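You operate a simulated robot arm through the tools that you are given. There is no shell and no other tool. Be economical: measure what you need, move in short steps, check, and stop when the job is done.

Carry out the task below with a simulated robot arm. There is one attempt and no reset: what you move stays moved.

JOB
Pack the blue valve: the ring its card names, then the brass ring, each tamped down.
Fine: use the steel sleeve and stand it back; turn the ring's joint a quarter turn or more from the joint below.
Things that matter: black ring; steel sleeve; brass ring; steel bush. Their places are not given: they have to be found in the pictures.

It is judged by the outcome, as a careful person would: the job done as asked, and still so three seconds after it is handed in. It fails if anything else is knocked over, pushed out of place, dropped, spilled or broken.

ROBOT AND FRAMES
A 6-joint arm with a two-finger parallel gripper, fixed in place. Base frame: the origin is at the foot of the arm, x ahead of it, y to its left, z up; the work surface is at about z = 85. Lengths are in cm, angles in degrees, forces in N, time in s.
With the tool pointing down near the work surface it reaches from about 36 to 82 cm from the base axis. Its first joint turns from -166.0 to 166.0 degrees. Payload 3.91 kg.
The TCP is the grasp point between the finger pads, 3 cm short of the fingertips. In the tool frame z runs along the fingers and y along their closing line. Largest opening 11 cm; finger width 2, thickness 1; the body of the gripper, 4.8 by 11.2 cm, starts 5.5 cm behind the TCP.
Orientation is told as [roll, pitch, yaw] about the base's x, y, z axes, in that order, counted from this pose: with the fingers straight down and closing along the base's y, the tool's x points along the base's -x, its y along +y and its z along -z.

CONTROLS
- The arm moves only by the tool jog_arm. Its argument "commands" is a list of rows, each a list of 3 entries, a list of its own where there are three numbers: the opening, from 0 (shut) to 1 (fully open), then the shift along the tool's x, y, z in units of 30 mm (1.0 is 30 mm), then the turn, a rotation vector about the tool's x, y, z in units of 4 degrees (1.0 is 4 degrees). In form: [[grip, [x, y, z], [ax, ay, az]], ...]. A call has 1 to 10 rows; each row shifts and turns the commanded pose from where the row before left it, along the tool's axes as they then stand. A call with a number of a shift or a turn outside -1 to 1 is refused whole. Rows are played at 5 a second. More than 5 cm and 8.6 degrees between two rows, or a gripper value outside its range, and nothing of the call is played. Where a pose cannot be reached the arm comes as near as it can. A force on the tool above 40 N (or 10 N above the force at the start of the call, whichever is more), or a blocked arm, ends the call early, and 0.2 s more pass. Each finger travels about 4.5 cm/s and halts on what it meets, pressing with about 27 N; the grip force reading is that of the motor and also rises with nothing between the fingers. The clock runs only during rows and for 0.2 s after the last one: add rows that do not move to give the fingers time. The reply holds the time, the measured pose of the TCP, the force on the tool along the base axes, the opening and the grip force, in the units named above and with some noise.
- Cameras (640 x 400 px; columns grow to the right, rows downward): "scene" is fixed at [40.02, 65.25, 160.64]; the picture's right is [-0.53, 0.85, 0.00], its down [0.72, 0.45, -0.53] and it looks along [-0.45, -0.28, -0.85] (base axes); focal length 271 px, centre (320, 200). "wrist" rides on the gripper at [7.7, 0.7, -11.5] in the tool frame; the picture's right is [-0.09, 1.00, 0.00], its down [-0.80, -0.07, -0.59] and it looks along [-0.59, -0.05, 0.80] (tool axes); focal length 270 px, centre (320, 200).
- snapshot(camera): a new picture of that camera. The clock stands still meanwhile.
- move_column(by): slides the trunk up (or, below 0, down) by that many cm; the arm rides with it, the base frame stays. It gives what a move gives, with no picture.
- pixel_to_xyz(camera, pixels): for up to 12 pixels [column, row] of the newest picture of that camera ("zoom" is the newest enlarged one), the place [x, y, z] in the base frame of the surface seen there, good to about 0.3 cm. The clock stands still meanwhile.
- inspect(camera, box): a new picture of the part [left, top, right, bottom] of that camera's present view, enlarged. The clock stands still meanwhile.
- finish_job(): hands the job in; it is judged then, once.

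Work in short steps. Measure before you move; look again where a grasp or a placing could have gone wrong, and mend it. You have 80 turns and 46 pictures in all, those below and enlarged ones among them. Open the gripper and draw the arm clear of the work before you hand the job in, unless the task says otherwise; then end with one line.

The tools are called after ">>>" as a command line: name --argument value ..., lists and objects as JSON in quotes. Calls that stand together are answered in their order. jog_arm: Moves the arm, as the interface text tells. Its arguments: {"type":"object","properties":{"commands":{"type":"array","items":{"type":"array"}}},"required":["commands"]} The other tools are called the same way: move_column (by) slides the trunk up or down; snapshot (camera) takes a picture; pixel_to_xyz (camera, pixels) gives the place of the surface under pixels of a picture; inspect (camera, box) takes an enlarged picture of a part of a camera's view; finish_job () hands the job in.

At the start:

```text
time_s: 0.0
tool_pos: [13.68, 48.73, 128.42]
tool_rot: [0.0, 0.0, 0.1]
ft_force: [-0.5, -0.5, 0.7]
grip_width: 11.02
grasp_force: 0.0
trunk travel left (down, up): [-57.5, 3.5]
```

scene: 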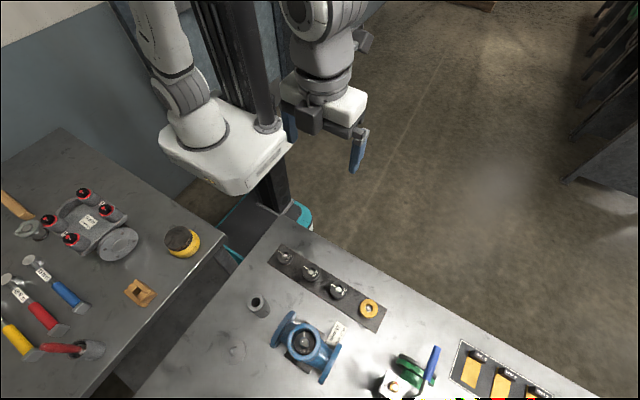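
wrist: 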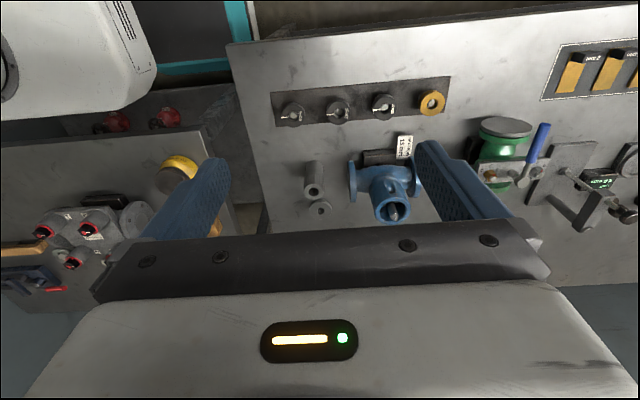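

The scene shows four rings on a strip around (285-370, 255-310), the blue valve at (305,343) with a card at (337,333), and a sleeve at (258,306). I enlarge these.

>>> inspect --camera "scene" --box '[220, 235, 400, 390]'

>>> inspect --camera "wrist" --box '[260, 70, 460, 230]'

```text
2.58 times, centred on (310, 312) of scene
```

zoom: 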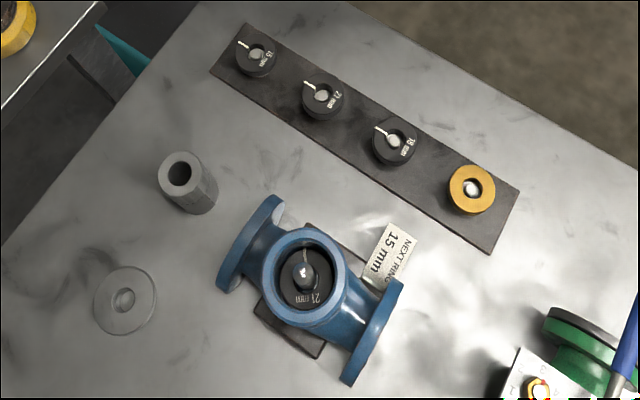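

```text
2.50 times, centred on (360, 150) of wrist
```

zoom: 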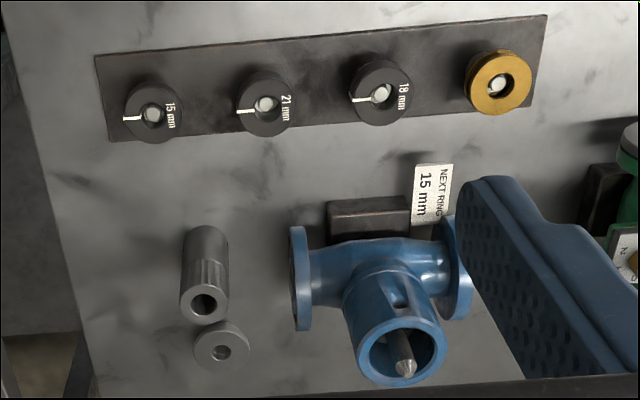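

The card says NEXT RING 15 mm; the ring at the far left of the strip appears to be 15 mm. I measure places in a fresh scene zoom.

>>> inspect --camera "scene" --box '[235, 240, 355, 315]'

>>> pixel_to_xyz --camera "scene" --pixels '[[285, 257], [311, 272], [338, 290], [369, 307], [257, 302], [305, 343], [255, 353], [290, 270], [305, 325]]'

```text
5.33 times, centred on (295, 278) of scene
```

zoom: 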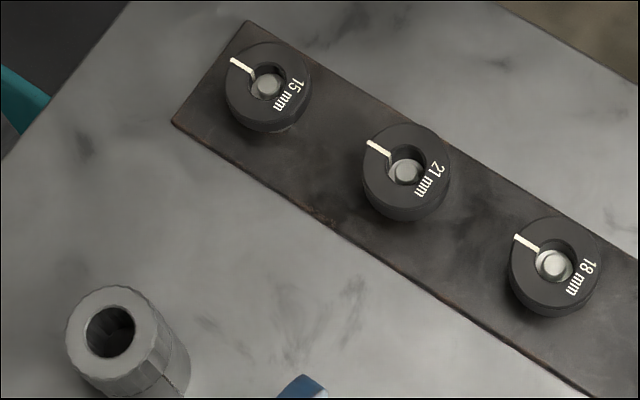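

```text
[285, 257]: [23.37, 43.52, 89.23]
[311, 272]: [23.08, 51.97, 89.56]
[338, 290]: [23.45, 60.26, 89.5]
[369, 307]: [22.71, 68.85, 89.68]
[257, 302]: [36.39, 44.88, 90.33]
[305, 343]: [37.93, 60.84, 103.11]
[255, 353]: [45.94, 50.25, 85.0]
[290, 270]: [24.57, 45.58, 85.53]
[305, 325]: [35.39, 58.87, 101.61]
```

The zoom confirms 15 mm on the first ring, its joint (slit) at zoom (240,64). I measure rim points of that ring and the sleeve.

>>> pixel_to_xyz --camera "zoom" --pixels '[[242, 65], [230, 90], [300, 75], [287, 108], [250, 105], [266, 86], [280, 52], [110, 292], [75, 335], [150, 330], [130, 365], [150, 55]]'

>>> inspect --camera "scene" --box '[265, 305, 361, 385]'

```text
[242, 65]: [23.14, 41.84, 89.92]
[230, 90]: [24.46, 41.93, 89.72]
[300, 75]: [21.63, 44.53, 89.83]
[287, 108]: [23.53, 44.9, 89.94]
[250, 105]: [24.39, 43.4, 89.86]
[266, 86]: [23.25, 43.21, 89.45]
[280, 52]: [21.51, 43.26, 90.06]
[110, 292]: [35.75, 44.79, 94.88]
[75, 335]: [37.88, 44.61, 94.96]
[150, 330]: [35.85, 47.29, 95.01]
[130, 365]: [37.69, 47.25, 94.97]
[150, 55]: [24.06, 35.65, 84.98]
```

```text
5.00 times, centred on (313, 345) of scene
```

zoom: 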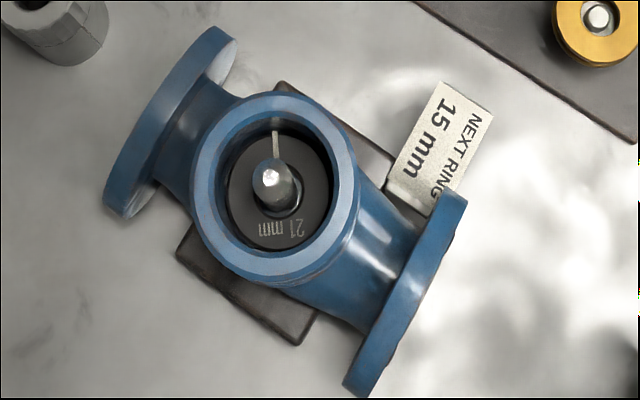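

The valve already holds a 21 mm ring, with its joint at zoom (277,145) and label opposite. I measure the bore, spindle and joint.

>>> pixel_to_xyz --camera "zoom" --pixels '[[277, 142], [273, 157], [282, 232], [240, 200], [318, 185], [275, 176], [208, 180], [350, 195], [277, 100], [281, 265], [597, 15], [597, 50]]'

```text
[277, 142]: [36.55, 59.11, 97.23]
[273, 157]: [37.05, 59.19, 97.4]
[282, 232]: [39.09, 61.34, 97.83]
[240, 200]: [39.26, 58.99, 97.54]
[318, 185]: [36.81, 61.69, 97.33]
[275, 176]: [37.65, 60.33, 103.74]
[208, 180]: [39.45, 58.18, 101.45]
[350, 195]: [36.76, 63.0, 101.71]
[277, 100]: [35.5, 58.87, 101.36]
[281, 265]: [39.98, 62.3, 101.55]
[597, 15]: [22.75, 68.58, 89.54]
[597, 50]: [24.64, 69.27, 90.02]
```

Valve bore is about (37.9, 60.6) with rim z≈101.5, spindle top ≈103.7 and the existing joint pointing about -137°. I go above the 15 mm ring at about (23, 43.3) for a close look.

>>> jog_arm --commands '[[0.6, [-0.345, -0.2, 0.9], [0, 0, 0]], [0.6, [-0.345, -0.2, 0.9], [0, 0, 0]], [0.6, [-0.345, -0.2, 0.9], [0, 0, 0]], [0.6, [-0.345, -0.2, 0.9], [0, 0, 0]], [0.6, [-0.345, -0.2, 0.9], [0, 0, 0]], [0.6, [-0.345, -0.2, 0.9], [0, 0, 0]], [0.6, [-0.345, -0.2, 0.9], [0, 0, 0]], [0.6, [-0.345, -0.2, 0.9], [0, 0, 0]], [0.6, [-0.345, -0.2, 0.9], [0, 0, 0]], [0.6, [0, 0, 0], [0, 0, 0]]]'

>>> snapshot --camera "wrist"

```text
time_s: 2.2
tool_pos: [22.97, 43.61, 104.01]
tool_rot: [0.0, 0.0, 0.1]
ft_force: [-0.5, 0.1, -0.5]
grip_width: 6.59
grasp_force: 0.0
trunk travel left (down, up): [-57.5, 3.5]
```

```text
39 pictures are left
```

wrist: 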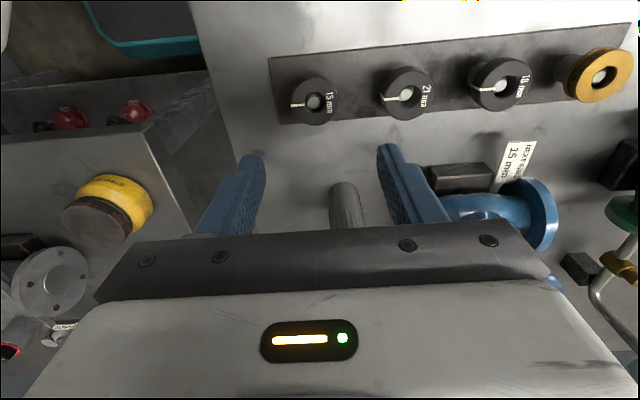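

The 15 mm ring is at (313,98) in the wrist view. I enlarge it for its exact centre, height and joint direction.

>>> inspect --camera "wrist" --box '[264, 60, 360, 120]'

>>> pixel_to_xyz --camera "wrist" --pixels '[[293, 99], [333, 99], [313, 78], [313, 117], [297, 105], [314, 101], [310, 124], [345, 120], [612, 70], [580, 75], [600, 95], [600, 52]]'

```text
6.67 times, centred on (312, 90) of wrist
```

zoom: 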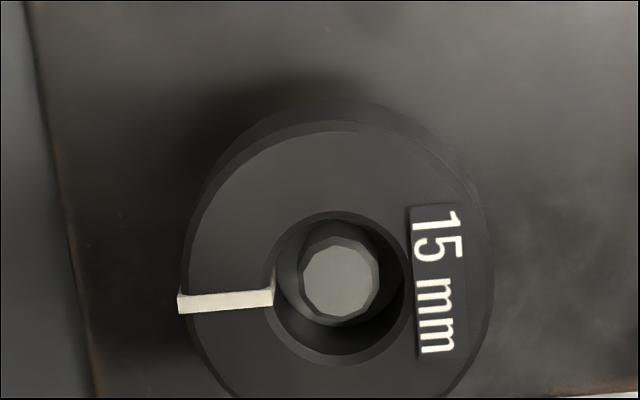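

```text
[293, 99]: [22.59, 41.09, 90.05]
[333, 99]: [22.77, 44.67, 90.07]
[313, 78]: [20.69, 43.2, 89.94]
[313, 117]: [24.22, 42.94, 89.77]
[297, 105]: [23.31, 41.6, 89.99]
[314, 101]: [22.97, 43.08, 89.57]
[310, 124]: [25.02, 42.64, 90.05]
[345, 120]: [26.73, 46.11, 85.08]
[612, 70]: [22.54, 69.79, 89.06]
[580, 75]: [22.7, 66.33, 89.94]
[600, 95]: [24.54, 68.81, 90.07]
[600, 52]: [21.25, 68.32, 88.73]
```

Ring centre ≈ (22.95, 43.05), top z≈90, diameter ≈4.1, joint pointing about -88° (base -y). I descend so the fingertips overlap the ring by about 0.9 cm, then close.

>>> jog_arm --commands '[[0.6, [0, -0.187, 0.8], [0, 0, 0]], [0.6, [0, 0, 0.8], [0, 0, 0]], [0.6, [0, 0, 0.8], [0, 0, 0]], [0.6, [0, 0, 0.8], [0, 0, 0]], [0.6, [0, 0, 0.77], [0, 0, 0]], [0.6, [0, 0, 0], [0, 0, 0]]]'

>>> snapshot --camera "wrist"

```text
time_s: 3.6
tool_pos: [23.05, 42.93, 92.34]
tool_rot: [0.0, -0.1, 0.1]
ft_force: [-0.7, -0.2, 0.3]
grip_width: 6.59
grasp_force: 0.0
trunk travel left (down, up): [-57.5, 3.5]
```

```text
37 pictures are left
```

wrist: 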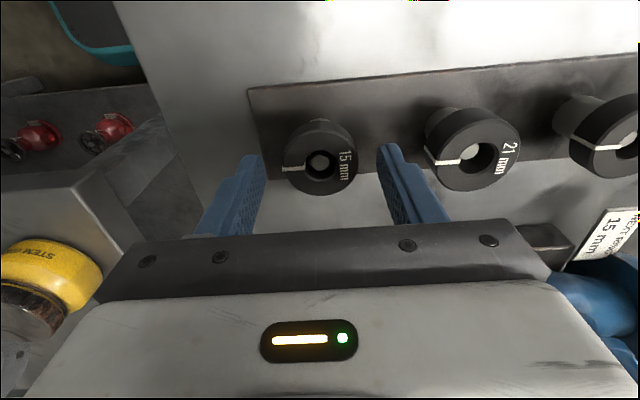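

The ring sits centred between the fingers (hole at (322,165)). I lower 0.25 cm more and close.

>>> jog_arm --commands '[[0.6, [0, 0, 0.09], [0, 0, 0]], [0.5, [0, 0, 0], [0, 0, 0]], [0.4, [0, 0, 0], [0, 0, 0]], [0.3, [0, 0, 0], [0, 0, 0]], [0.25, [0, 0, 0], [0, 0, 0]], [0.25, [0, 0, 0], [0, 0, 0]], [0.25, [0, 0, 0], [0, 0, 0]]]'

>>> jog_arm --commands '[[0.25, [0, 0, -0.3], [0, 0, 0]], [0.25, [0, 0, -0.6], [0, 0, 0]], [0.25, [0, 0, -0.8], [0, 0, 0]], [0.25, [0, 0, -0.8], [0, 0, 0]], [0.25, [0, 0, -0.8], [0, 0, 0]], [0.25, [0, 0, -0.8], [0, 0, 0]], [0.25, [0, 0, 0], [0, 0, 0]]]'

>>> snapshot --camera "wrist"

```text
time_s: 5.2
tool_pos: [22.98, 42.85, 91.87]
tool_rot: [-0.1, 0.0, 0.2]
ft_force: [-0.2, -0.4, 0.6]
grip_width: 4.25
grasp_force: 26.9
trunk travel left (down, up): [-57.5, 3.5]
```

```text
time_s: 6.8
tool_pos: [23.02, 42.94, 104.19]
tool_rot: [0.0, -0.1, 0.1]
ft_force: [-0.5, 0.5, 0.6]
grip_width: 4.25
grasp_force: 27.0
trunk travel left (down, up): [-57.5, 3.5]
```

```text
36 pictures are left
```

wrist: 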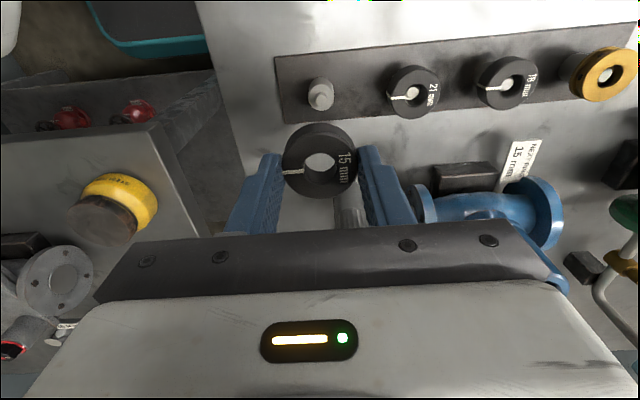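

The ring is held (4.25 cm wide), joint at picture-left. I raise and carry it to above the valve, staying well above the spindle (103.7).

>>> jog_arm --commands '[[0.25, [0, 0, -0.9], [0, 0, 0]], [0.25, [0, 0, -0.9], [0, 0, 0]], [0.25, [0, 0, -0.9], [0, 0, 0]], [0.25, [-0.83, 0.98, 0], [0, 0, 0]], [0.25, [-0.83, 0.98, 0], [0, 0, 0]], [0.25, [-0.83, 0.98, 0], [0, 0, 0]], [0.25, [-0.83, 0.98, 0], [0, 0, 0]], [0.25, [-0.83, 0.98, 0], [0, 0, 0]], [0.25, [-0.83, 0.98, 0], [0, 0, 0]], [0.25, [0, 0, 0], [0, 0, 0]]]'

>>> jog_arm --commands '[[0.25, [0, 0, 0], [0, 0, -1]], [0.25, [0, 0, 0], [0, 0, -1]], [0.25, [0, 0, 0], [0, 0, -1]], [0.25, [0, 0, 0], [0, 0, -1]], [0.25, [0, 0, 0], [0, 0, -1]], [0.25, [0, 0, 0], [0, 0, -1]], [0.25, [0, 0, 0], [0, 0, -1]], [0.25, [0, 0, 0], [0, 0, -1]], [0.25, [0, 0, 0], [0, 0, -1]], [0.25, [0, 0, 0], [0, 0, -1]]]'

>>> jog_arm --commands '[[0.25, [0, 0, 0], [0, 0, -1]], [0.25, [0, 0, 0], [0, 0, -1]], [0.25, [0, 0, 0], [0, 0, -1]], [0.25, [0, 0, 0], [0, 0, -1]], [0.25, [0, 0, 0], [0, 0, -1]], [0.25, [0, 0, 0], [0, 0, -1]], [0.25, [0, 0, 0], [0, 0, -1]], [0.25, [0, 0, 0], [0, 0, -1]], [0.25, [0, 0, 0], [0, 0, -1]], [0.25, [0, 0, 0], [0, 0, -1]]]'

>>> snapshot --camera "wrist"

```text
time_s: 9.0
tool_pos: [37.97, 60.48, 112.38]
tool_rot: [-0.1, 0.0, 0.2]
ft_force: [-0.4, 0.1, -0.6]
grip_width: 4.27
grasp_force: 26.7
trunk travel left (down, up): [-57.5, 3.5]
```

```text
time_s: 11.2
tool_pos: [37.96, 60.47, 112.3]
tool_rot: [0.0, -0.1, 40.0]
ft_force: [-0.2, -0.2, -1.3]
grip_width: 4.29
grasp_force: 27.3
trunk travel left (down, up): [-57.5, 3.5]
```

```text
time_s: 13.4
tool_pos: [37.83, 60.53, 112.35]
tool_rot: [0.1, 0.0, 80.1]
ft_force: [0.9, -0.4, -0.5]
grip_width: 4.25
grasp_force: 26.8
trunk travel left (down, up): [-57.5, 3.5]
```

```text
35 pictures are left
```

wrist: 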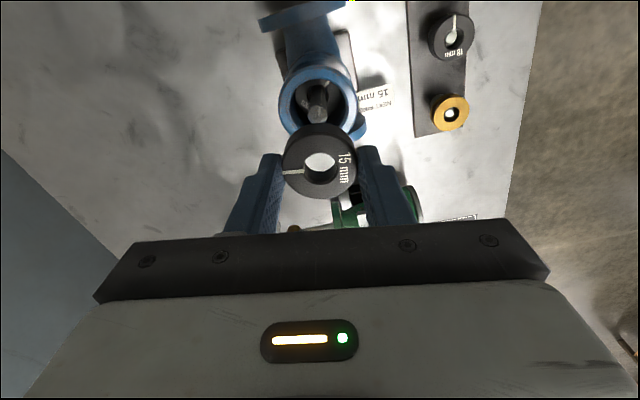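

The bore and spindle are visible just above the held ring, around (317,100). I turn three more steps (12°), then measure the rim and spindle.

>>> jog_arm --commands '[[0.25, [0, 0, 0], [0, 0, -1]], [0.25, [0, 0, 0], [0, 0, -1]], [0.25, [0, 0, 0], [0, 0, -1]], [0.25, [0, 0, 0], [0, 0, 0]]]'

>>> inspect --camera "wrist" --box '[256, 50, 384, 130]'

```text
time_s: 14.4
tool_pos: [37.95, 60.64, 112.26]
tool_rot: [0.0, 0.0, 92.1]
ft_force: [-0.1, 0.9, -0.5]
grip_width: 4.25
grasp_force: 26.7
trunk travel left (down, up): [-57.5, 3.5]
```

```text
5.00 times, centred on (320, 90) of wrist
```

zoom: 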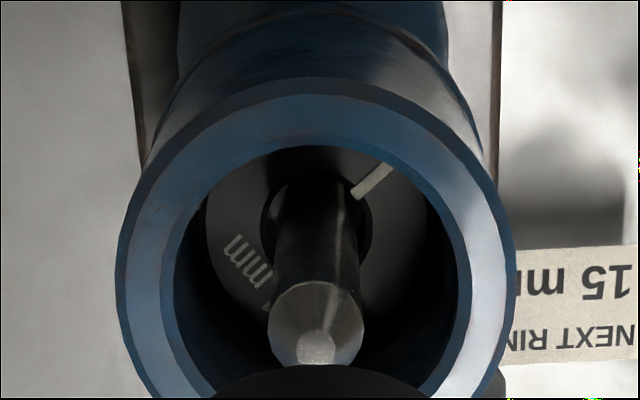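

Existing joint confirmed at up-right (base -x,-y); the held ring's joint now points to +x, about 135° away. I measure the rim's and spindle's points.

>>> pixel_to_xyz --camera "zoom" --pixels '[[315, 325], [317, 300], [280, 325], [355, 325], [140, 280], [490, 280], [315, 118], [175, 180], [455, 180], [165, 280], [468, 280], [317, 345]]'

```text
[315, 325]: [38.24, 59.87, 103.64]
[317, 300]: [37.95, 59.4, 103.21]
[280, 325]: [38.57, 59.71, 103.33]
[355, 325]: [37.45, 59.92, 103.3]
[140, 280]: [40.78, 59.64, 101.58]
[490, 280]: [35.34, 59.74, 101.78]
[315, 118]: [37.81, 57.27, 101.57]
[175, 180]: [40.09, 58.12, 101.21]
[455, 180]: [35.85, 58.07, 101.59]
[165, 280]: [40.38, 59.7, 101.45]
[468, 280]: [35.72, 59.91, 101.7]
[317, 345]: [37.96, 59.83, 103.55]
```

By ray geometry the spindle is about 0.35 cm further to -y than the held ring's axis. I shift there and lower to just above the spindle tip, then look through the ring.

>>> jog_arm --commands '[[0.25, [0.117, 0, 0.5], [0, 0, 0]], [0.25, [0, 0, 0.5], [0, 0, 0]], [0.25, [0, 0, 0.4], [0, 0, 0]], [0.25, [0, 0, 0], [0, 0, 0]]]'

>>> inspect --camera "wrist" --box '[256, 110, 384, 210]'

>>> inspect --camera "scene" --box '[240, 270, 380, 390]'

```text
time_s: 15.4
tool_pos: [37.99, 60.21, 108.03]
tool_rot: [0.1, 0.1, 92.1]
ft_force: [-0.1, -0.4, -0.2]
grip_width: 4.27
grasp_force: 26.7
trunk travel left (down, up): [-57.5, 3.5]
```

```text
4.00 times, centred on (320, 160) of wrist
```

zoom: 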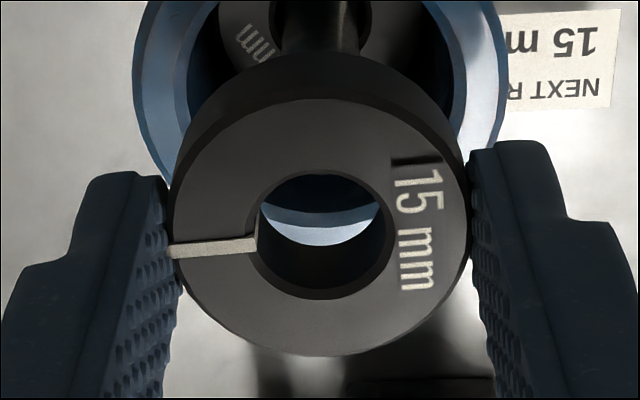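

```text
3.33 times, centred on (310, 330) of scene
```

zoom: 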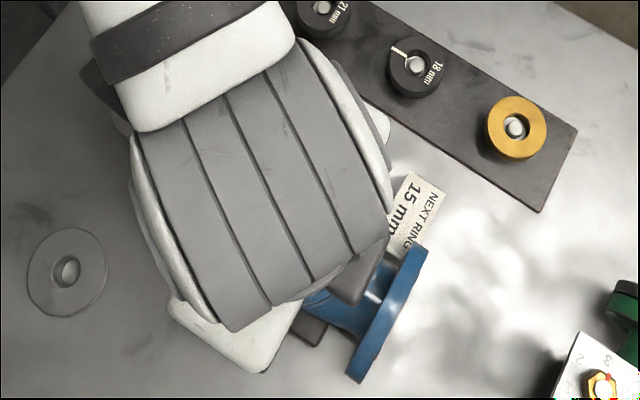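

Ring axis and spindle agree within about 0.1 cm. I lower over the spindle in small steps, watching the force.

>>> jog_arm --commands '[[0.25, [0.01, 0, 0.3], [0, 0, 0]], [0.25, [0, 0, 0.2], [0, 0, 0]], [0.25, [0, 0, 0.2], [0, 0, 0]], [0.25, [0, 0, 0.1], [0, 0, 0]], [0.25, [0, 0, 0], [0, 0, 0]]]'

>>> inspect --camera "wrist" --box '[240, 110, 400, 210]'

```text
time_s: 16.6
tool_pos: [37.79, 60.14, 105.7]
tool_rot: [0.0, 0.0, 92.2]
ft_force: [0.4, -0.5, -1.0]
grip_width: 4.26
grasp_force: 26.6
trunk travel left (down, up): [-57.5, 3.5]
```

```text
4.00 times, centred on (320, 160) of wrist
```

zoom: 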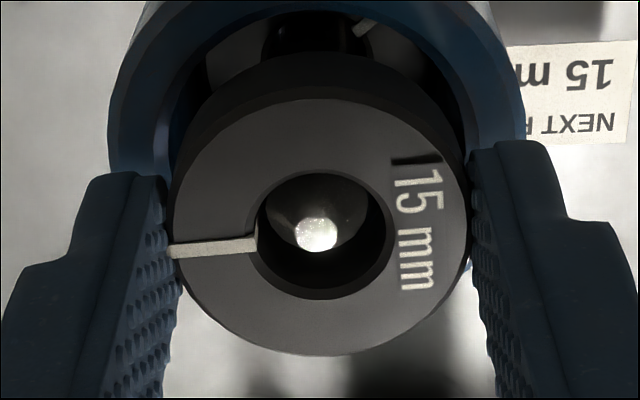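

The spindle tip (316,233) is within the ring's hole, nearly centred. I lower further until the fingertips are just above the rim.

>>> jog_arm --commands '[[0.25, [0, -0.02, 0.1], [0, 0, 0]], [0.25, [0, 0, 0.1], [0, 0, 0]], [0.25, [0, 0, 0.08], [0, 0, 0]], [0.25, [0, 0, 0], [0, 0, 0]]]'

>>> inspect --camera "wrist" --box '[240, 110, 400, 210]'

```text
time_s: 17.6
tool_pos: [38.06, 60.11, 104.76]
tool_rot: [0.1, 0.0, 92.0]
ft_force: [-0.1, -0.6, 0.1]
grip_width: 4.25
grasp_force: 27.0
trunk travel left (down, up): [-57.5, 3.5]
```

```text
4.00 times, centred on (320, 160) of wrist
```

zoom: 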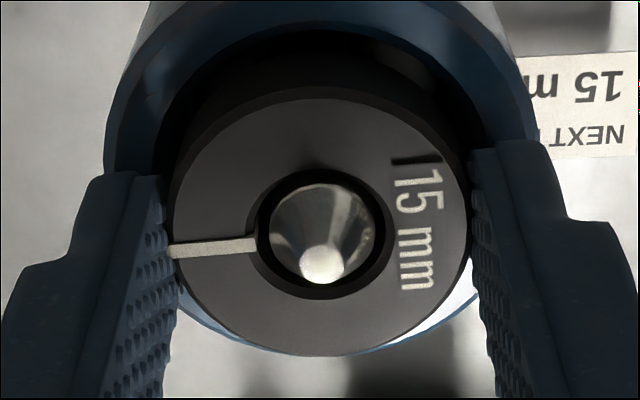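

Ring is around the spindle and at the bore mouth, centred. I release it gently and look.

>>> jog_arm --commands '[[0.4, [0, 0, 0], [0, 0, 0]], [0.45, [0, 0, 0], [0, 0, 0]], [0.55, [0, 0, 0], [0, 0, 0]], [0.6, [0, 0, 0], [0, 0, 0]], [0.6, [0, 0, 0], [0, 0, 0]]]'

>>> inspect --camera "wrist" --box '[240, 110, 400, 210]'

```text
time_s: 18.8
tool_pos: [37.95, 60.23, 104.82]
tool_rot: [0.0, 0.0, 92.1]
ft_force: [0.2, 0.3, 1.1]
grip_width: 6.6
grasp_force: 0.1
trunk travel left (down, up): [-57.5, 3.5]
```

```text
4.00 times, centred on (320, 160) of wrist
```

zoom: 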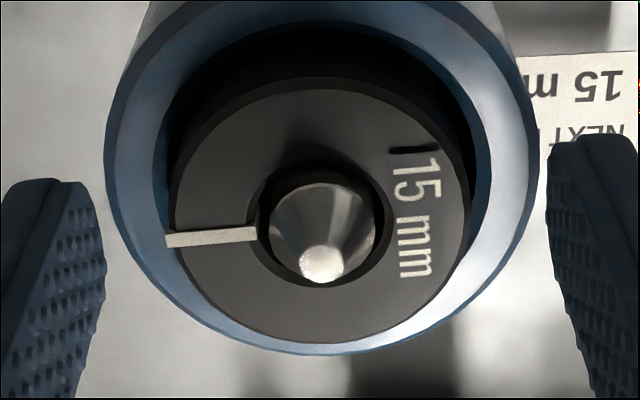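

The ring stayed near the bore mouth, apparently resting snugly. I raise a little and check its height and level.

>>> jog_arm --commands '[[0.6, [0, 0, -0.6], [0, 0, 0]], [0.6, [0, 0, -0.9], [0, 0, 0]], [0.6, [0, 0, -0.9], [0, 0, 0]], [0.6, [0, 0, 0], [0, 0, 0]]]'

>>> inspect --camera "wrist" --box '[256, 60, 384, 140]'

>>> pixel_to_xyz --camera "zoom" --pixels '[[230, 130], [230, 210], [315, 110], [420, 130], [380, 250], [270, 250], [320, 200], [140, 200], [495, 200]]'

```text
time_s: 19.8
tool_pos: [38.1, 60.25, 111.96]
tool_rot: [0.1, 0.1, 92.1]
ft_force: [0.6, 0.3, 0.3]
grip_width: 6.6
grasp_force: 0.1
trunk travel left (down, up): [-57.5, 3.5]
```

```text
5.00 times, centred on (320, 100) of wrist
```

zoom: 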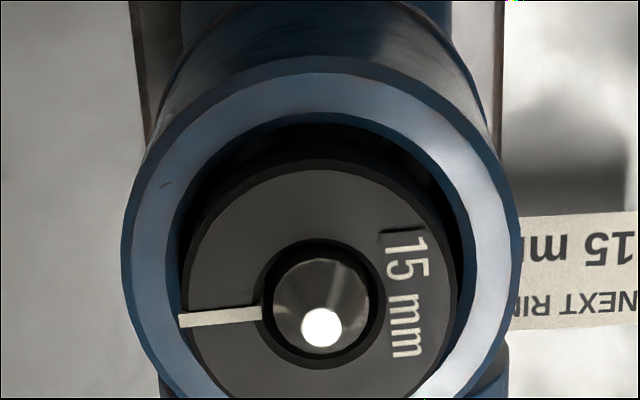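

```text
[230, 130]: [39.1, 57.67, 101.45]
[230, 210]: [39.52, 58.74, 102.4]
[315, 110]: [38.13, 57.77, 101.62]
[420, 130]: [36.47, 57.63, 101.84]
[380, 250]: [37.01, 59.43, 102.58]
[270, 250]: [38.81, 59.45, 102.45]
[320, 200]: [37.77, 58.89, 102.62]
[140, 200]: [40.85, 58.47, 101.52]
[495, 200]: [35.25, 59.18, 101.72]
```

The ring is level, top at 102.5 (1 cm proud), centred; it will need pressing down. I go above the sleeve at about (36.8, 46.0).

>>> jog_arm --commands '[[0.7, [0.943, 0.115, 0], [0, 0, 0]], [0.7, [0.943, 0.115, 0], [0, 0, 0]], [0.7, [0.943, 0.115, 0], [0, 0, 0]], [0.7, [0.943, 0.115, 0], [0, 0, 0]], [0.7, [0.943, 0.115, 0], [0, 0, 0]], [0.7, [0, 0, 0.9], [0, 0, 0]], [0.7, [0, 0, 0.9], [0, 0, 0]], [0.7, [0, 0, 0], [0, 0, 0]]]'

>>> snapshot --camera "wrist"

```text
time_s: 21.6
tool_pos: [36.8, 45.98, 106.74]
tool_rot: [0.0, -0.1, 92.0]
ft_force: [-0.3, 0.4, -0.2]
grip_width: 7.73
grasp_force: 0.2
trunk travel left (down, up): [-57.5, 3.5]
```

```text
27 pictures are left
```

wrist: 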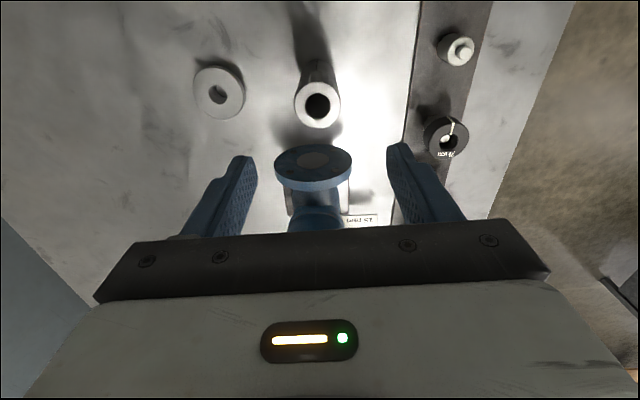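

The sleeve top is at (318,105) and the bush at (218,90). I measure both for clearances.

>>> pixel_to_xyz --camera "wrist" --pixels '[[299, 104], [337, 104], [317, 86], [317, 124], [197, 92], [243, 92], [215, 68], [220, 117], [312, 75], [312, 160]]'

>>> inspect --camera "wrist" --box '[180, 40, 360, 140]'

```text
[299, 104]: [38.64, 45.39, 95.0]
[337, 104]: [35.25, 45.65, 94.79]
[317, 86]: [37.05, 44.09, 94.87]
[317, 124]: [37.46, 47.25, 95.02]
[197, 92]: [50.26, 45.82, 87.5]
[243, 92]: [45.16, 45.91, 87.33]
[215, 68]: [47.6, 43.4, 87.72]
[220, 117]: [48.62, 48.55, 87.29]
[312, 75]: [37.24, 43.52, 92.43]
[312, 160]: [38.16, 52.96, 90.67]
```

```text
3.56 times, centred on (270, 90) of wrist
```

zoom: 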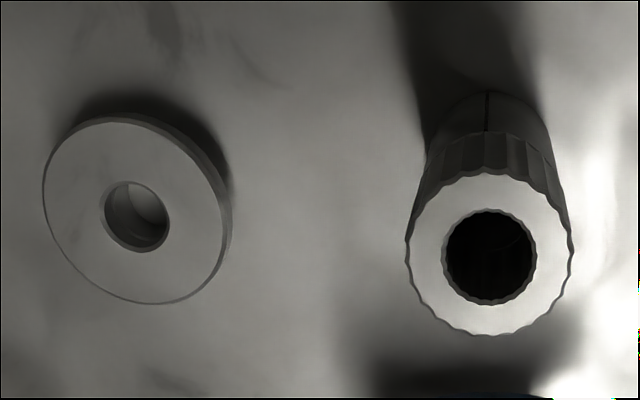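

Sleeve centre ≈ (36.95, 45.5), top 95, OD≈3.4; bush is far enough off at x≈47.7. I centre over the sleeve, descend to TCP z≈93.4 and close.

>>> jog_arm --commands '[[0.7, [0.157, -0.05, 0], [0, 0, 0]], [0.7, [0, 0, 0.9], [0, 0, 0]], [0.7, [0, 0, 0.9], [0, 0, 0]], [0.7, [0, 0, 0.9], [0, 0, 0]], [0.7, [0, 0, 0.9], [0, 0, 0]], [0.7, [0, 0, 0.83], [0, 0, 0]], [0.7, [0, 0, 0], [0, 0, 0]]]'

>>> snapshot --camera "wrist"

```text
time_s: 23.2
tool_pos: [37.03, 45.52, 93.36]
tool_rot: [0.0, 0.0, 92.1]
ft_force: [0.6, 0.2, -0.3]
grip_width: 7.71
grasp_force: 0.1
trunk travel left (down, up): [-57.5, 3.5]
```

```text
25 pictures are left
```

wrist: 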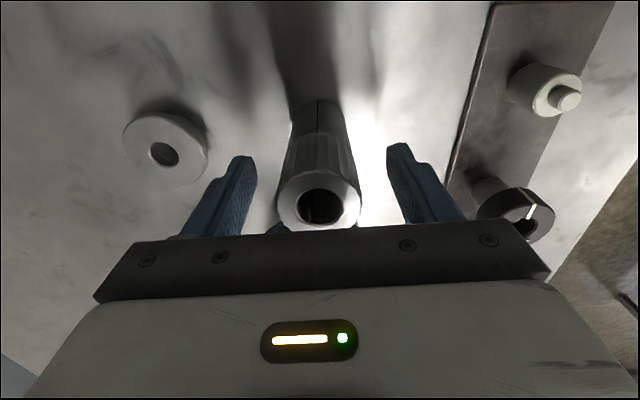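

The sleeve is between the fingers (top at (319,202)), perhaps 0.15 cm toward the camera; I correct that and close.

>>> jog_arm --commands '[[0.7, [0.05, 0, 0], [0, 0, 0]], [0.6, [0, 0, 0], [0, 0, 0]], [0.5, [0, 0, 0], [0, 0, 0]], [0.4, [0, 0, 0], [0, 0, 0]], [0.3, [0, 0, 0], [0, 0, 0]], [0.2, [0, 0, 0], [0, 0, 0]], [0.2, [0, 0, 0], [0, 0, 0]], [0.2, [0, 0, 0], [0, 0, 0]]]'

>>> inspect --camera "wrist" --box '[240, 120, 400, 240]'

```text
time_s: 25.0
tool_pos: [36.87, 45.39, 93.39]
tool_rot: [0.0, 0.0, 92.1]
ft_force: [-0.5, -0.4, 0.7]
grip_width: 3.97
grasp_force: 26.9
trunk travel left (down, up): [-57.5, 3.5]
```

```text
3.33 times, centred on (320, 180) of wrist
```

zoom: 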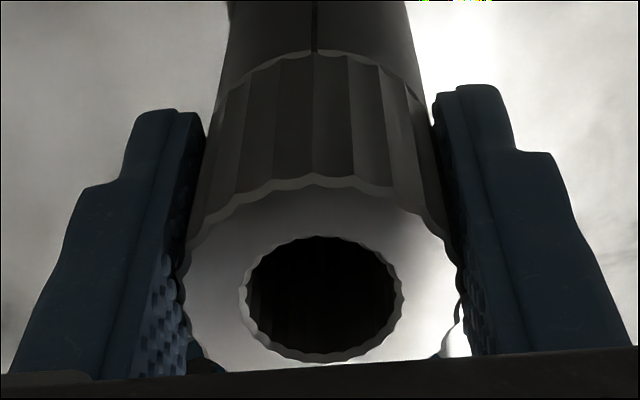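

Sleeve gripped (3.97 cm). I lift it straight up to clear the spindle and carry it above the valve.

>>> jog_arm --commands '[[0.2, [0, 0, -0.4], [0, 0, 0]], [0.2, [0, 0, -0.8], [0, 0, 0]], [0.2, [0, 0, -1], [0, 0, 0]], [0.2, [0, 0, -1], [0, 0, 0]], [0.2, [0, 0, -1], [0, 0, 0]], [0.2, [0, 0, -1], [0, 0, 0]], [0.2, [0, 0, -1], [0, 0, 0]], [0.2, [0, 0, -1], [0, 0, 0]], [0.2, [0, 0, 0], [0, 0, 0]]]'

>>> jog_arm --commands '[[0.2, [-0.973, -0.107, 0], [0, 0, 0]], [0.2, [-0.973, -0.107, 0], [0, 0, 0]], [0.2, [-0.973, -0.107, 0], [0, 0, 0]], [0.2, [-0.973, -0.107, 0], [0, 0, 0]], [0.2, [-0.973, -0.107, 0], [0, 0, 0]], [0.2, [0, 0, 0], [0, 0, 0]]]'

>>> snapshot --camera "wrist"

```text
time_s: 27.0
tool_pos: [36.99, 45.44, 114.86]
tool_rot: [0.0, 0.0, 92.0]
ft_force: [-0.2, -0.1, -2.6]
grip_width: 3.96
grasp_force: 27.1
trunk travel left (down, up): [-57.5, 3.5]
```

```text
time_s: 28.4
tool_pos: [38.02, 59.91, 114.92]
tool_rot: [0.0, 0.1, 92.0]
ft_force: [-0.2, -0.5, -2.0]
grip_width: 3.94
grasp_force: 27.6
trunk travel left (down, up): [-57.5, 3.5]
```

```text
23 pictures are left
```

wrist: 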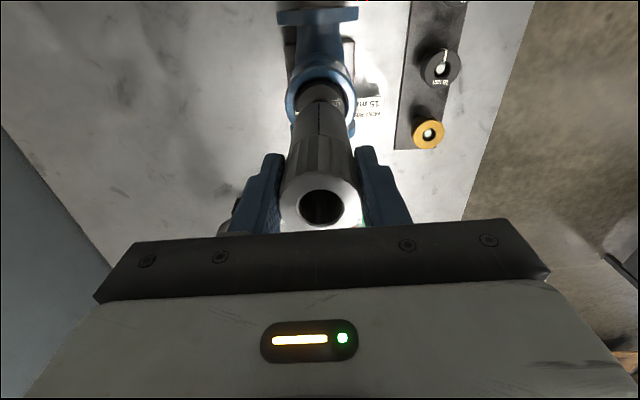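

The sleeve hangs above the ring. I zoom to check the sleeve axis against the ring/bore.

>>> inspect --camera "wrist" --box '[256, 60, 384, 140]'

>>> inspect --camera "wrist" --box '[256, 150, 384, 240]'

```text
5.00 times, centred on (320, 100) of wrist
```

zoom: 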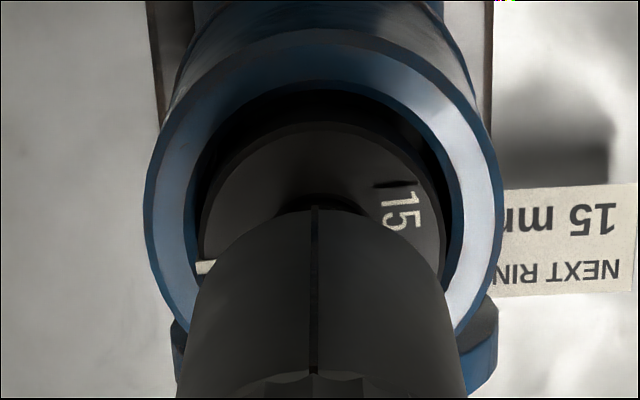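

```text
4.44 times, centred on (320, 195) of wrist
```

zoom: 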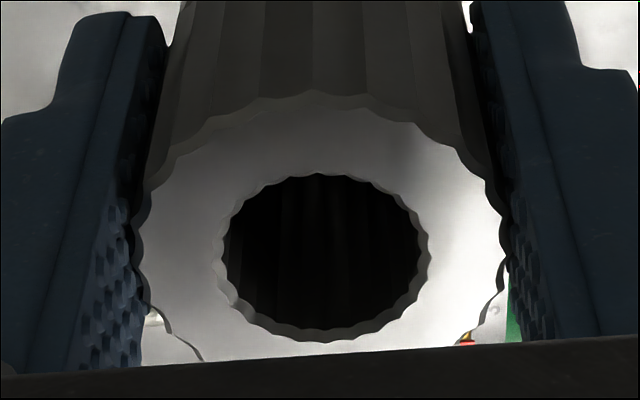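

Sleeve axis, ring and bore agree to about 0.1 cm. I lower slowly onto the spindle, watching the force.

>>> jog_arm --commands '[[0.2, [0, 0, 0.5], [0, 0, 0]], [0.2, [0, 0, 0.3], [0, 0, 0]], [0.2, [0, 0, 0.15], [0, 0, 0]], [0.2, [0, 0, 0.1], [0, 0, 0]], [0.2, [0, 0, 0.1], [0, 0, 0]], [0.2, [0, 0, 0.05], [0, 0, 0]], [0.2, [0, 0, 0], [0, 0, 0]]]'

>>> inspect --camera "wrist" --box '[240, 80, 400, 180]'

```text
time_s: 30.0
tool_pos: [38.16, 60.0, 111.33]
tool_rot: [0.0, -0.1, 92.1]
ft_force: [0.6, 0.3, -2.0]
grip_width: 3.94
grasp_force: 27.0
trunk travel left (down, up): [-57.5, 3.5]
```

```text
4.00 times, centred on (320, 130) of wrist
```

zoom: 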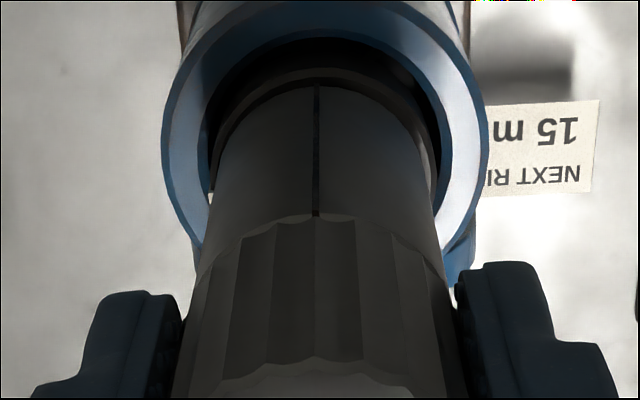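

The sleeve slid over the spindle without force, coaxial with the ring. I press down in small steps.

>>> jog_arm --commands '[[0.2, [0, 0, 0.1], [0, 0, 0]], [0.2, [0, 0, 0.1], [0, 0, 0]], [0.2, [0, 0, 0.1], [0, 0, 0]], [0.2, [0, 0, 0.1], [0, 0, 0]], [0.2, [0, 0, 0.1], [0, 0, 0]], [0.2, [0, 0, 0.1], [0, 0, 0]]]'

```text
time_s: 31.4
tool_pos: [37.97, 59.94, 109.61]
tool_rot: [0.0, 0.0, 92.1]
ft_force: [-0.2, -1.1, 1.0]
grip_width: 3.95
grasp_force: 27.0
trunk travel left (down, up): [-57.5, 3.5]
```

Little resistance so far (bottom ≈101.2). I continue down.

>>> jog_arm --commands '[[0.2, [0, 0, 0.1], [0, 0, 0]], [0.2, [0, 0, 0.1], [0, 0, 0]], [0.2, [0, 0, 0.1], [0, 0, 0]], [0.2, [0, 0, 0.1], [0, 0, 0]], [0.2, [0, 0, 0.1], [0, 0, 0]]]'

>>> jog_arm --commands '[[0.2, [0, 0, 0.06], [0, 0, 0]], [0.2, [0, 0, 0.06], [0, 0, 0]], [0.2, [0, 0, 0.06], [0, 0, 0]], [0.2, [0, 0, 0.06], [0, 0, 0]], [0.2, [0, 0, 0.06], [0, 0, 0]], [0.2, [0, 0, 0.06], [0, 0, 0]]]'

```text
time_s: 32.6
tool_pos: [37.99, 59.97, 107.94]
tool_rot: [0.0, 0.0, 92.1]
ft_force: [0.7, 1.5, 0.4]
grip_width: 3.97
grasp_force: 27.5
trunk travel left (down, up): [-57.5, 3.5]
```

```text
time_s: 34.0
tool_pos: [37.9, 59.91, 107.25]
tool_rot: [-0.1, -0.2, 92.1]
ft_force: [0.8, 1.7, 19.8]
grip_width: 3.95
grasp_force: 26.9
trunk travel left (down, up): [-57.5, 3.5]
```

It met the ring stack at TCP 107.25 (bottom ≈98.9, as expected for a 1.5 cm ring), 20 N. I press a bit more to tamp firmly.

>>> jog_arm --commands '[[0.2, [0, 0, 0.05], [0, 0, 0]], [0.2, [0, 0, 0.05], [0, 0, 0]], [0.2, [0, 0, 0], [0, 0, 0]], [0.2, [0, 0, 0], [0, 0, 0]]]'

```text
time_s: 35.0
tool_pos: [37.96, 59.86, 107.1]
tool_rot: [-0.2, -0.2, 92.2]
ft_force: [1.9, 4.5, 36.4]
grip_width: 3.93
grasp_force: 27.0
trunk travel left (down, up): [-57.5, 3.5]
```

Tamped with 36 N. I raise the sleeve out and look into the valve.

>>> jog_arm --commands '[[0.2, [0, 0, -0.2], [0, 0, 0]], [0.2, [0, 0, -0.3], [0, 0, 0]], [0.2, [0, 0, -0.5], [0, 0, 0]], [0.2, [0, 0, -0.6], [0, 0, 0]], [0.2, [0, 0, -0.6], [0, 0, 0]], [0.2, [0, 0, -0.56], [0, 0, 0]], [0.2, [0, 0, 0], [0, 0, 0]]]'

>>> inspect --camera "wrist" --box '[240, 60, 400, 240]'

```text
time_s: 36.6
tool_pos: [37.98, 59.85, 114.76]
tool_rot: [0.0, 0.0, 92.2]
ft_force: [-0.6, 0.0, -2.4]
grip_width: 3.97
grasp_force: 26.9
trunk travel left (down, up): [-57.5, 3.5]
```

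```text
2.22 times, centred on (320, 150) of wrist
```

zoom: 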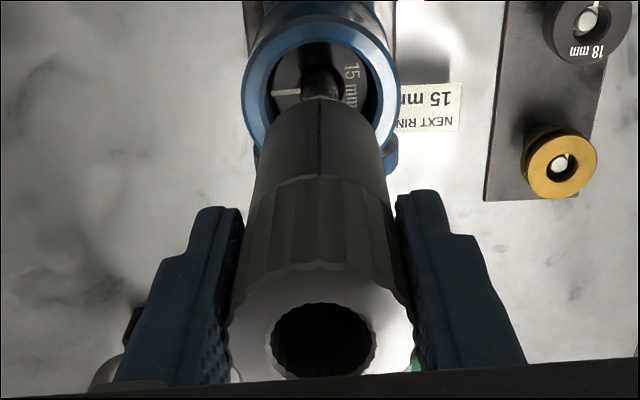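

The 15 mm ring sits down in the bore, joint toward +x as wanted. I return the sleeve to its place.

>>> jog_arm --commands '[[0.2, [0.973, 0.107, 0], [0, 0, 0]], [0.2, [0.973, 0.107, 0], [0, 0, 0]], [0.2, [0.973, 0.107, 0], [0, 0, 0]], [0.2, [0.973, 0.107, 0], [0, 0, 0]], [0.2, [0.973, 0.107, 0], [0, 0, 0]], [0.2, [0, 0, 0], [0, 0, 0]]]'

>>> jog_arm --commands '[[0.2, [0, 0, 1], [0, 0, 0]], [0.2, [0, 0, 1], [0, 0, 0]], [0.2, [0, 0, 1], [0, 0, 0]], [0.2, [0, 0, 1], [0, 0, 0]], [0.2, [0, 0, 1], [0, 0, 0]], [0.2, [0, 0, 1], [0, 0, 0]], [0.2, [0, 0, 0.6], [0, 0, 0]], [0.2, [0, 0, 0.3], [0, 0, 0]], [0.2, [0, 0, 0.1], [0, 0, 0]], [0.2, [0, 0, 0], [0, 0, 0]]]'

```text
time_s: 38.0
tool_pos: [37.13, 45.39, 114.96]
tool_rot: [0.0, -0.1, 92.2]
ft_force: [-0.4, -0.8, -1.6]
grip_width: 3.95
grasp_force: 27.1
trunk travel left (down, up): [-57.5, 3.5]
```

```text
time_s: 40.2
tool_pos: [36.97, 45.38, 93.92]
tool_rot: [0.0, -0.1, 92.1]
ft_force: [-0.6, 0.5, -2.5]
grip_width: 3.96
grasp_force: 27.1
trunk travel left (down, up): [-57.5, 3.5]
```

Still in free air (z force -2.5, sleeve's weight). I step down to find the table.

>>> jog_arm --commands '[[0.2, [0, 0, 0.05], [0, 0, 0]], [0.2, [0, 0, 0.05], [0, 0, 0]], [0.2, [0, 0, 0.04], [0, 0, 0]], [0.2, [0, 0, 0], [0, 0, 0]]]'

```text
time_s: 41.2
tool_pos: [36.98, 45.34, 93.45]
tool_rot: [0.0, 0.1, 92.1]
ft_force: [-0.1, 0.2, -1.8]
grip_width: 3.95
grasp_force: 26.6
trunk travel left (down, up): [-57.5, 3.5]
```

No contact yet; smaller steps.

>>> jog_arm --commands '[[0.2, [0, 0, 0.03], [0, 0, 0]], [0.2, [0, 0, 0.02], [0, 0, 0]], [0.2, [0, 0, 0], [0, 0, 0]]]'

```text
time_s: 42.0
tool_pos: [37.08, 45.37, 93.37]
tool_rot: [0.0, 0.0, 92.2]
ft_force: [0.7, 0.0, -2.4]
grip_width: 3.96
grasp_force: 27.1
trunk travel left (down, up): [-57.5, 3.5]
```

>>> jog_arm --commands '[[0.2, [0, 0, 0.02], [0, 0, 0]], [0.2, [0, 0, 0.02], [0, 0, 0]], [0.2, [0, 0, 0.02], [0, 0, 0]], [0.2, [0, 0, 0], [0, 0, 0]]]'

```text
time_s: 43.0
tool_pos: [36.92, 45.32, 93.29]
tool_rot: [-0.1, -0.1, 92.1]
ft_force: [0.4, 0.6, 8.1]
grip_width: 3.95
grasp_force: 27.3
trunk travel left (down, up): [-57.5, 3.5]
```

Contact with the table (8 N). I open and rise clear.

>>> jog_arm --commands '[[0.4, [0, 0, -0.01], [0, 0, 0]], [0.5, [0, 0, 0], [0, 0, 0]], [0.6, [0, 0, 0], [0, 0, 0]], [0.7, [0, 0, 0], [0, 0, 0]], [0.7, [0, 0, 0], [0, 0, 0]], [0.7, [0, 0, -0.5], [0, 0, 0]], [0.7, [0, 0, -1], [0, 0, 0]], [0.7, [0, 0, -1], [0, 0, 0]], [0.7, [0, 0, -1], [0, 0, 0]], [0.7, [0, 0, -1], [0, 0, 0]]]'

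>>> snapshot --camera "wrist"

```text
time_s: 45.2
tool_pos: [36.9, 45.39, 106.74]
tool_rot: [0.1, -0.1, 92.1]
ft_force: [0.4, 0.4, 1.0]
grip_width: 7.71
grasp_force: 0.1
trunk travel left (down, up): [-57.5, 3.5]
```

```text
18 pictures are left
```

wrist: 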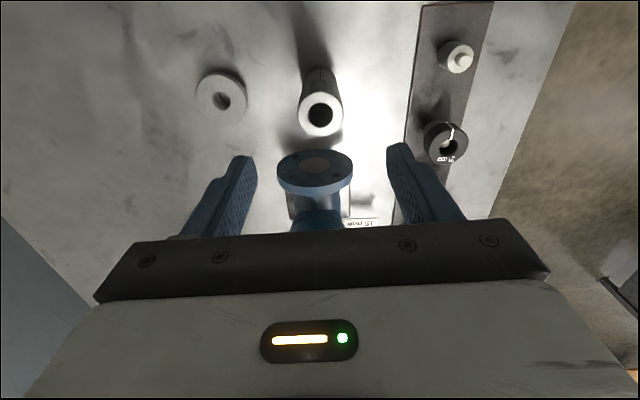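

The sleeve stands again at its place (320,112). I move above the brass ring at about (22.8, 68.5).

>>> jog_arm --commands '[[0.6, [0, 0, -0.7], [0, 0, 0]], [0.6, [-0.983, 0.552, 0], [0, 0, 0]], [0.6, [-0.983, 0.552, 0], [0, 0, 0]], [0.6, [-0.983, 0.552, 0], [0, 0, 0]], [0.6, [-0.983, 0.552, 0], [0, 0, 0]], [0.6, [-0.983, 0.552, 0], [0, 0, 0]], [0.6, [-0.983, 0.552, 0], [0, 0, 0]], [0.6, [-0.983, 0.552, 0], [0, 0, 0]], [0.6, [-0.983, 0.552, 0], [0, 0, 0]], [0.6, [0, 0, 0.7], [0, 0, 0]]]'

>>> snapshot --camera "wrist"

```text
time_s: 47.4
tool_pos: [22.73, 68.51, 106.91]
tool_rot: [-0.1, 0.0, 91.9]
ft_force: [0.1, -0.1, -1.0]
grip_width: 6.59
grasp_force: 0.1
trunk travel left (down, up): [-57.5, 3.5]
```

```text
17 pictures are left
```

wrist: 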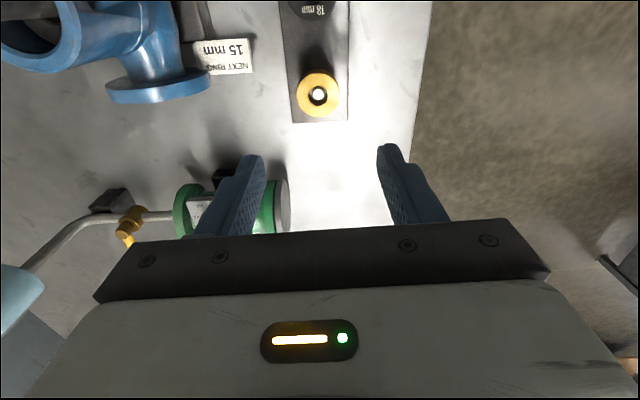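

I enlarge the brass ring to get its centre and check for a joint.

>>> inspect --camera "wrist" --box '[272, 66, 368, 126]'

>>> pixel_to_xyz --camera "zoom" --pixels '[[200, 200], [430, 200], [310, 90], [310, 300], [318, 200], [320, 345], [235, 130], [390, 270]]'

```text
6.67 times, centred on (320, 96) of wrist
```

zoom: 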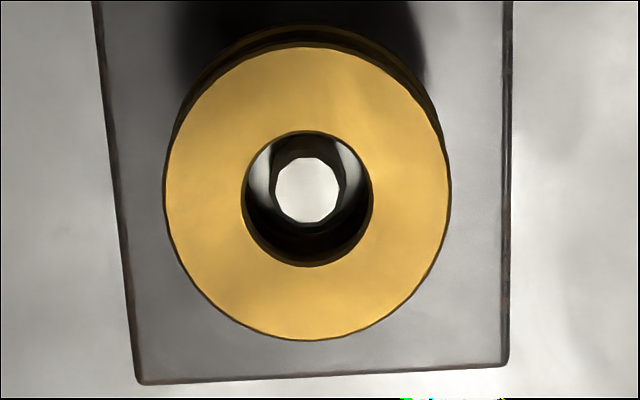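

```text
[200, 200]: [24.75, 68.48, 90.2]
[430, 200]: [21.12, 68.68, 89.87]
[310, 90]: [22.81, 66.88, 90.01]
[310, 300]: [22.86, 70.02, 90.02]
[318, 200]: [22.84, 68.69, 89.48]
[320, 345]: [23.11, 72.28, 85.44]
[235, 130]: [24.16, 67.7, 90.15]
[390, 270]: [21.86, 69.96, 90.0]
```

Brass ring has no joint; centre ≈ (22.83, 68.5), top 90. I check where the green valve is before descending.

>>> pixel_to_xyz --camera "wrist" --pixels '[[280, 200], [185, 200], [220, 178], [284, 185]]'

```text
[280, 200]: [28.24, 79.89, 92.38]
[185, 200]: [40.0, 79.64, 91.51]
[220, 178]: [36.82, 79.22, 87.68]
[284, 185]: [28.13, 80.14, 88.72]
```

The green valve is 10 cm away in y, clear. I descend over the brass ring and close.

>>> jog_arm --commands '[[0.6, [0, -0.033, 0.98], [0, 0, 0]], [0.6, [0, 0, 0.98], [0, 0, 0]], [0.6, [0, 0, 0.98], [0, 0, 0]], [0.6, [0, 0, 0.98], [0, 0, 0]], [0.6, [0, 0, 0.96], [0, 0, 0]], [0.6, [0, 0, 0], [0, 0, 0]]]'

>>> inspect --camera "wrist" --box '[240, 110, 400, 210]'

```text
time_s: 48.8
tool_pos: [22.85, 68.35, 92.06]
tool_rot: [0.0, 0.0, 92.1]
ft_force: [0.5, 0.2, 0.5]
grip_width: 6.59
grasp_force: 0.1
trunk travel left (down, up): [-57.5, 3.5]
```

```text
4.00 times, centred on (320, 160) of wrist
```

zoom: 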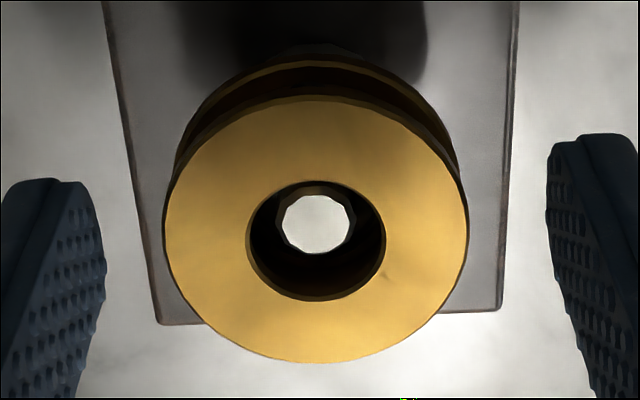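

Brass ring sits between the fingers, ~0.1 cm left; I correct and close, then lift.

>>> jog_arm --commands '[[0.6, [0, -0.033, 0], [0, 0, 0]], [0.5, [0, 0, 0], [0, 0, 0]], [0.4, [0, 0, 0], [0, 0, 0]], [0.3, [0, 0, 0], [0, 0, 0]], [0.25, [0, 0, 0], [0, 0, 0]], [0.25, [0, 0, 0], [0, 0, 0]], [0.25, [0, 0, 0], [0, 0, 0]]]'

>>> jog_arm --commands '[[0.25, [0, 0, -0.3], [0, 0, 0]], [0.25, [0, 0, -0.6], [0, 0, 0]], [0.25, [0, 0, -0.9], [0, 0, 0]], [0.25, [0, 0, -1], [0, 0, 0]], [0.25, [0, 0, -1], [0, 0, 0]], [0.25, [0, 0, -1], [0, 0, 0]], [0.25, [0, 0, -1], [0, 0, 0]], [0.25, [0, 0, -1], [0, 0, 0]], [0.25, [0, 0, 0], [0, 0, 0]]]'

```text
time_s: 50.4
tool_pos: [22.97, 68.57, 91.98]
tool_rot: [0.0, 0.1, 92.1]
ft_force: [0.7, 0.6, -0.3]
grip_width: 4.3
grasp_force: 27.3
trunk travel left (down, up): [-57.5, 3.5]
```

```text
time_s: 52.4
tool_pos: [22.87, 68.45, 112.46]
tool_rot: [0.0, 0.1, 92.2]
ft_force: [-0.1, -0.1, -0.6]
grip_width: 4.29
grasp_force: 26.9
trunk travel left (down, up): [-57.5, 3.5]
```

Brass ring held (4.29). I carry it to above the valve spindle at TCP (37.97, 60.17).

>>> jog_arm --commands '[[0.25, [0.59, -0.983, 0], [0, 0, 0]], [0.25, [0.59, -0.983, 0], [0, 0, 0]], [0.25, [0.59, -0.983, 0], [0, 0, 0]], [0.25, [0.59, -0.983, 0], [0, 0, 0]], [0.25, [0.59, -0.983, 0], [0, 0, 0]], [0.25, [0, 0, 0], [0, 0, 0]], [0.25, [0, 0, 0.7], [0, 0, 0]], [0.25, [0, 0, 0.7], [0, 0, 0]], [0.25, [0, 0, 0], [0, 0, 0]]]'

>>> inspect --camera "wrist" --box '[240, 110, 400, 210]'

```text
time_s: 54.4
tool_pos: [38.08, 60.31, 108.41]
tool_rot: [-0.1, -0.1, 92.1]
ft_force: [-0.3, 0.6, -0.4]
grip_width: 4.31
grasp_force: 26.4
trunk travel left (down, up): [-57.5, 3.5]
```

```text
4.00 times, centred on (320, 160) of wrist
```

zoom: 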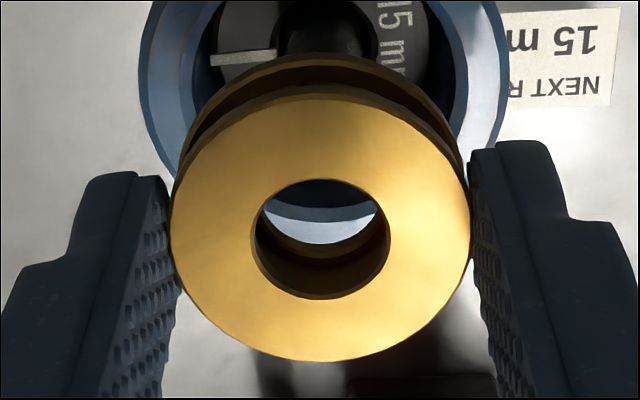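

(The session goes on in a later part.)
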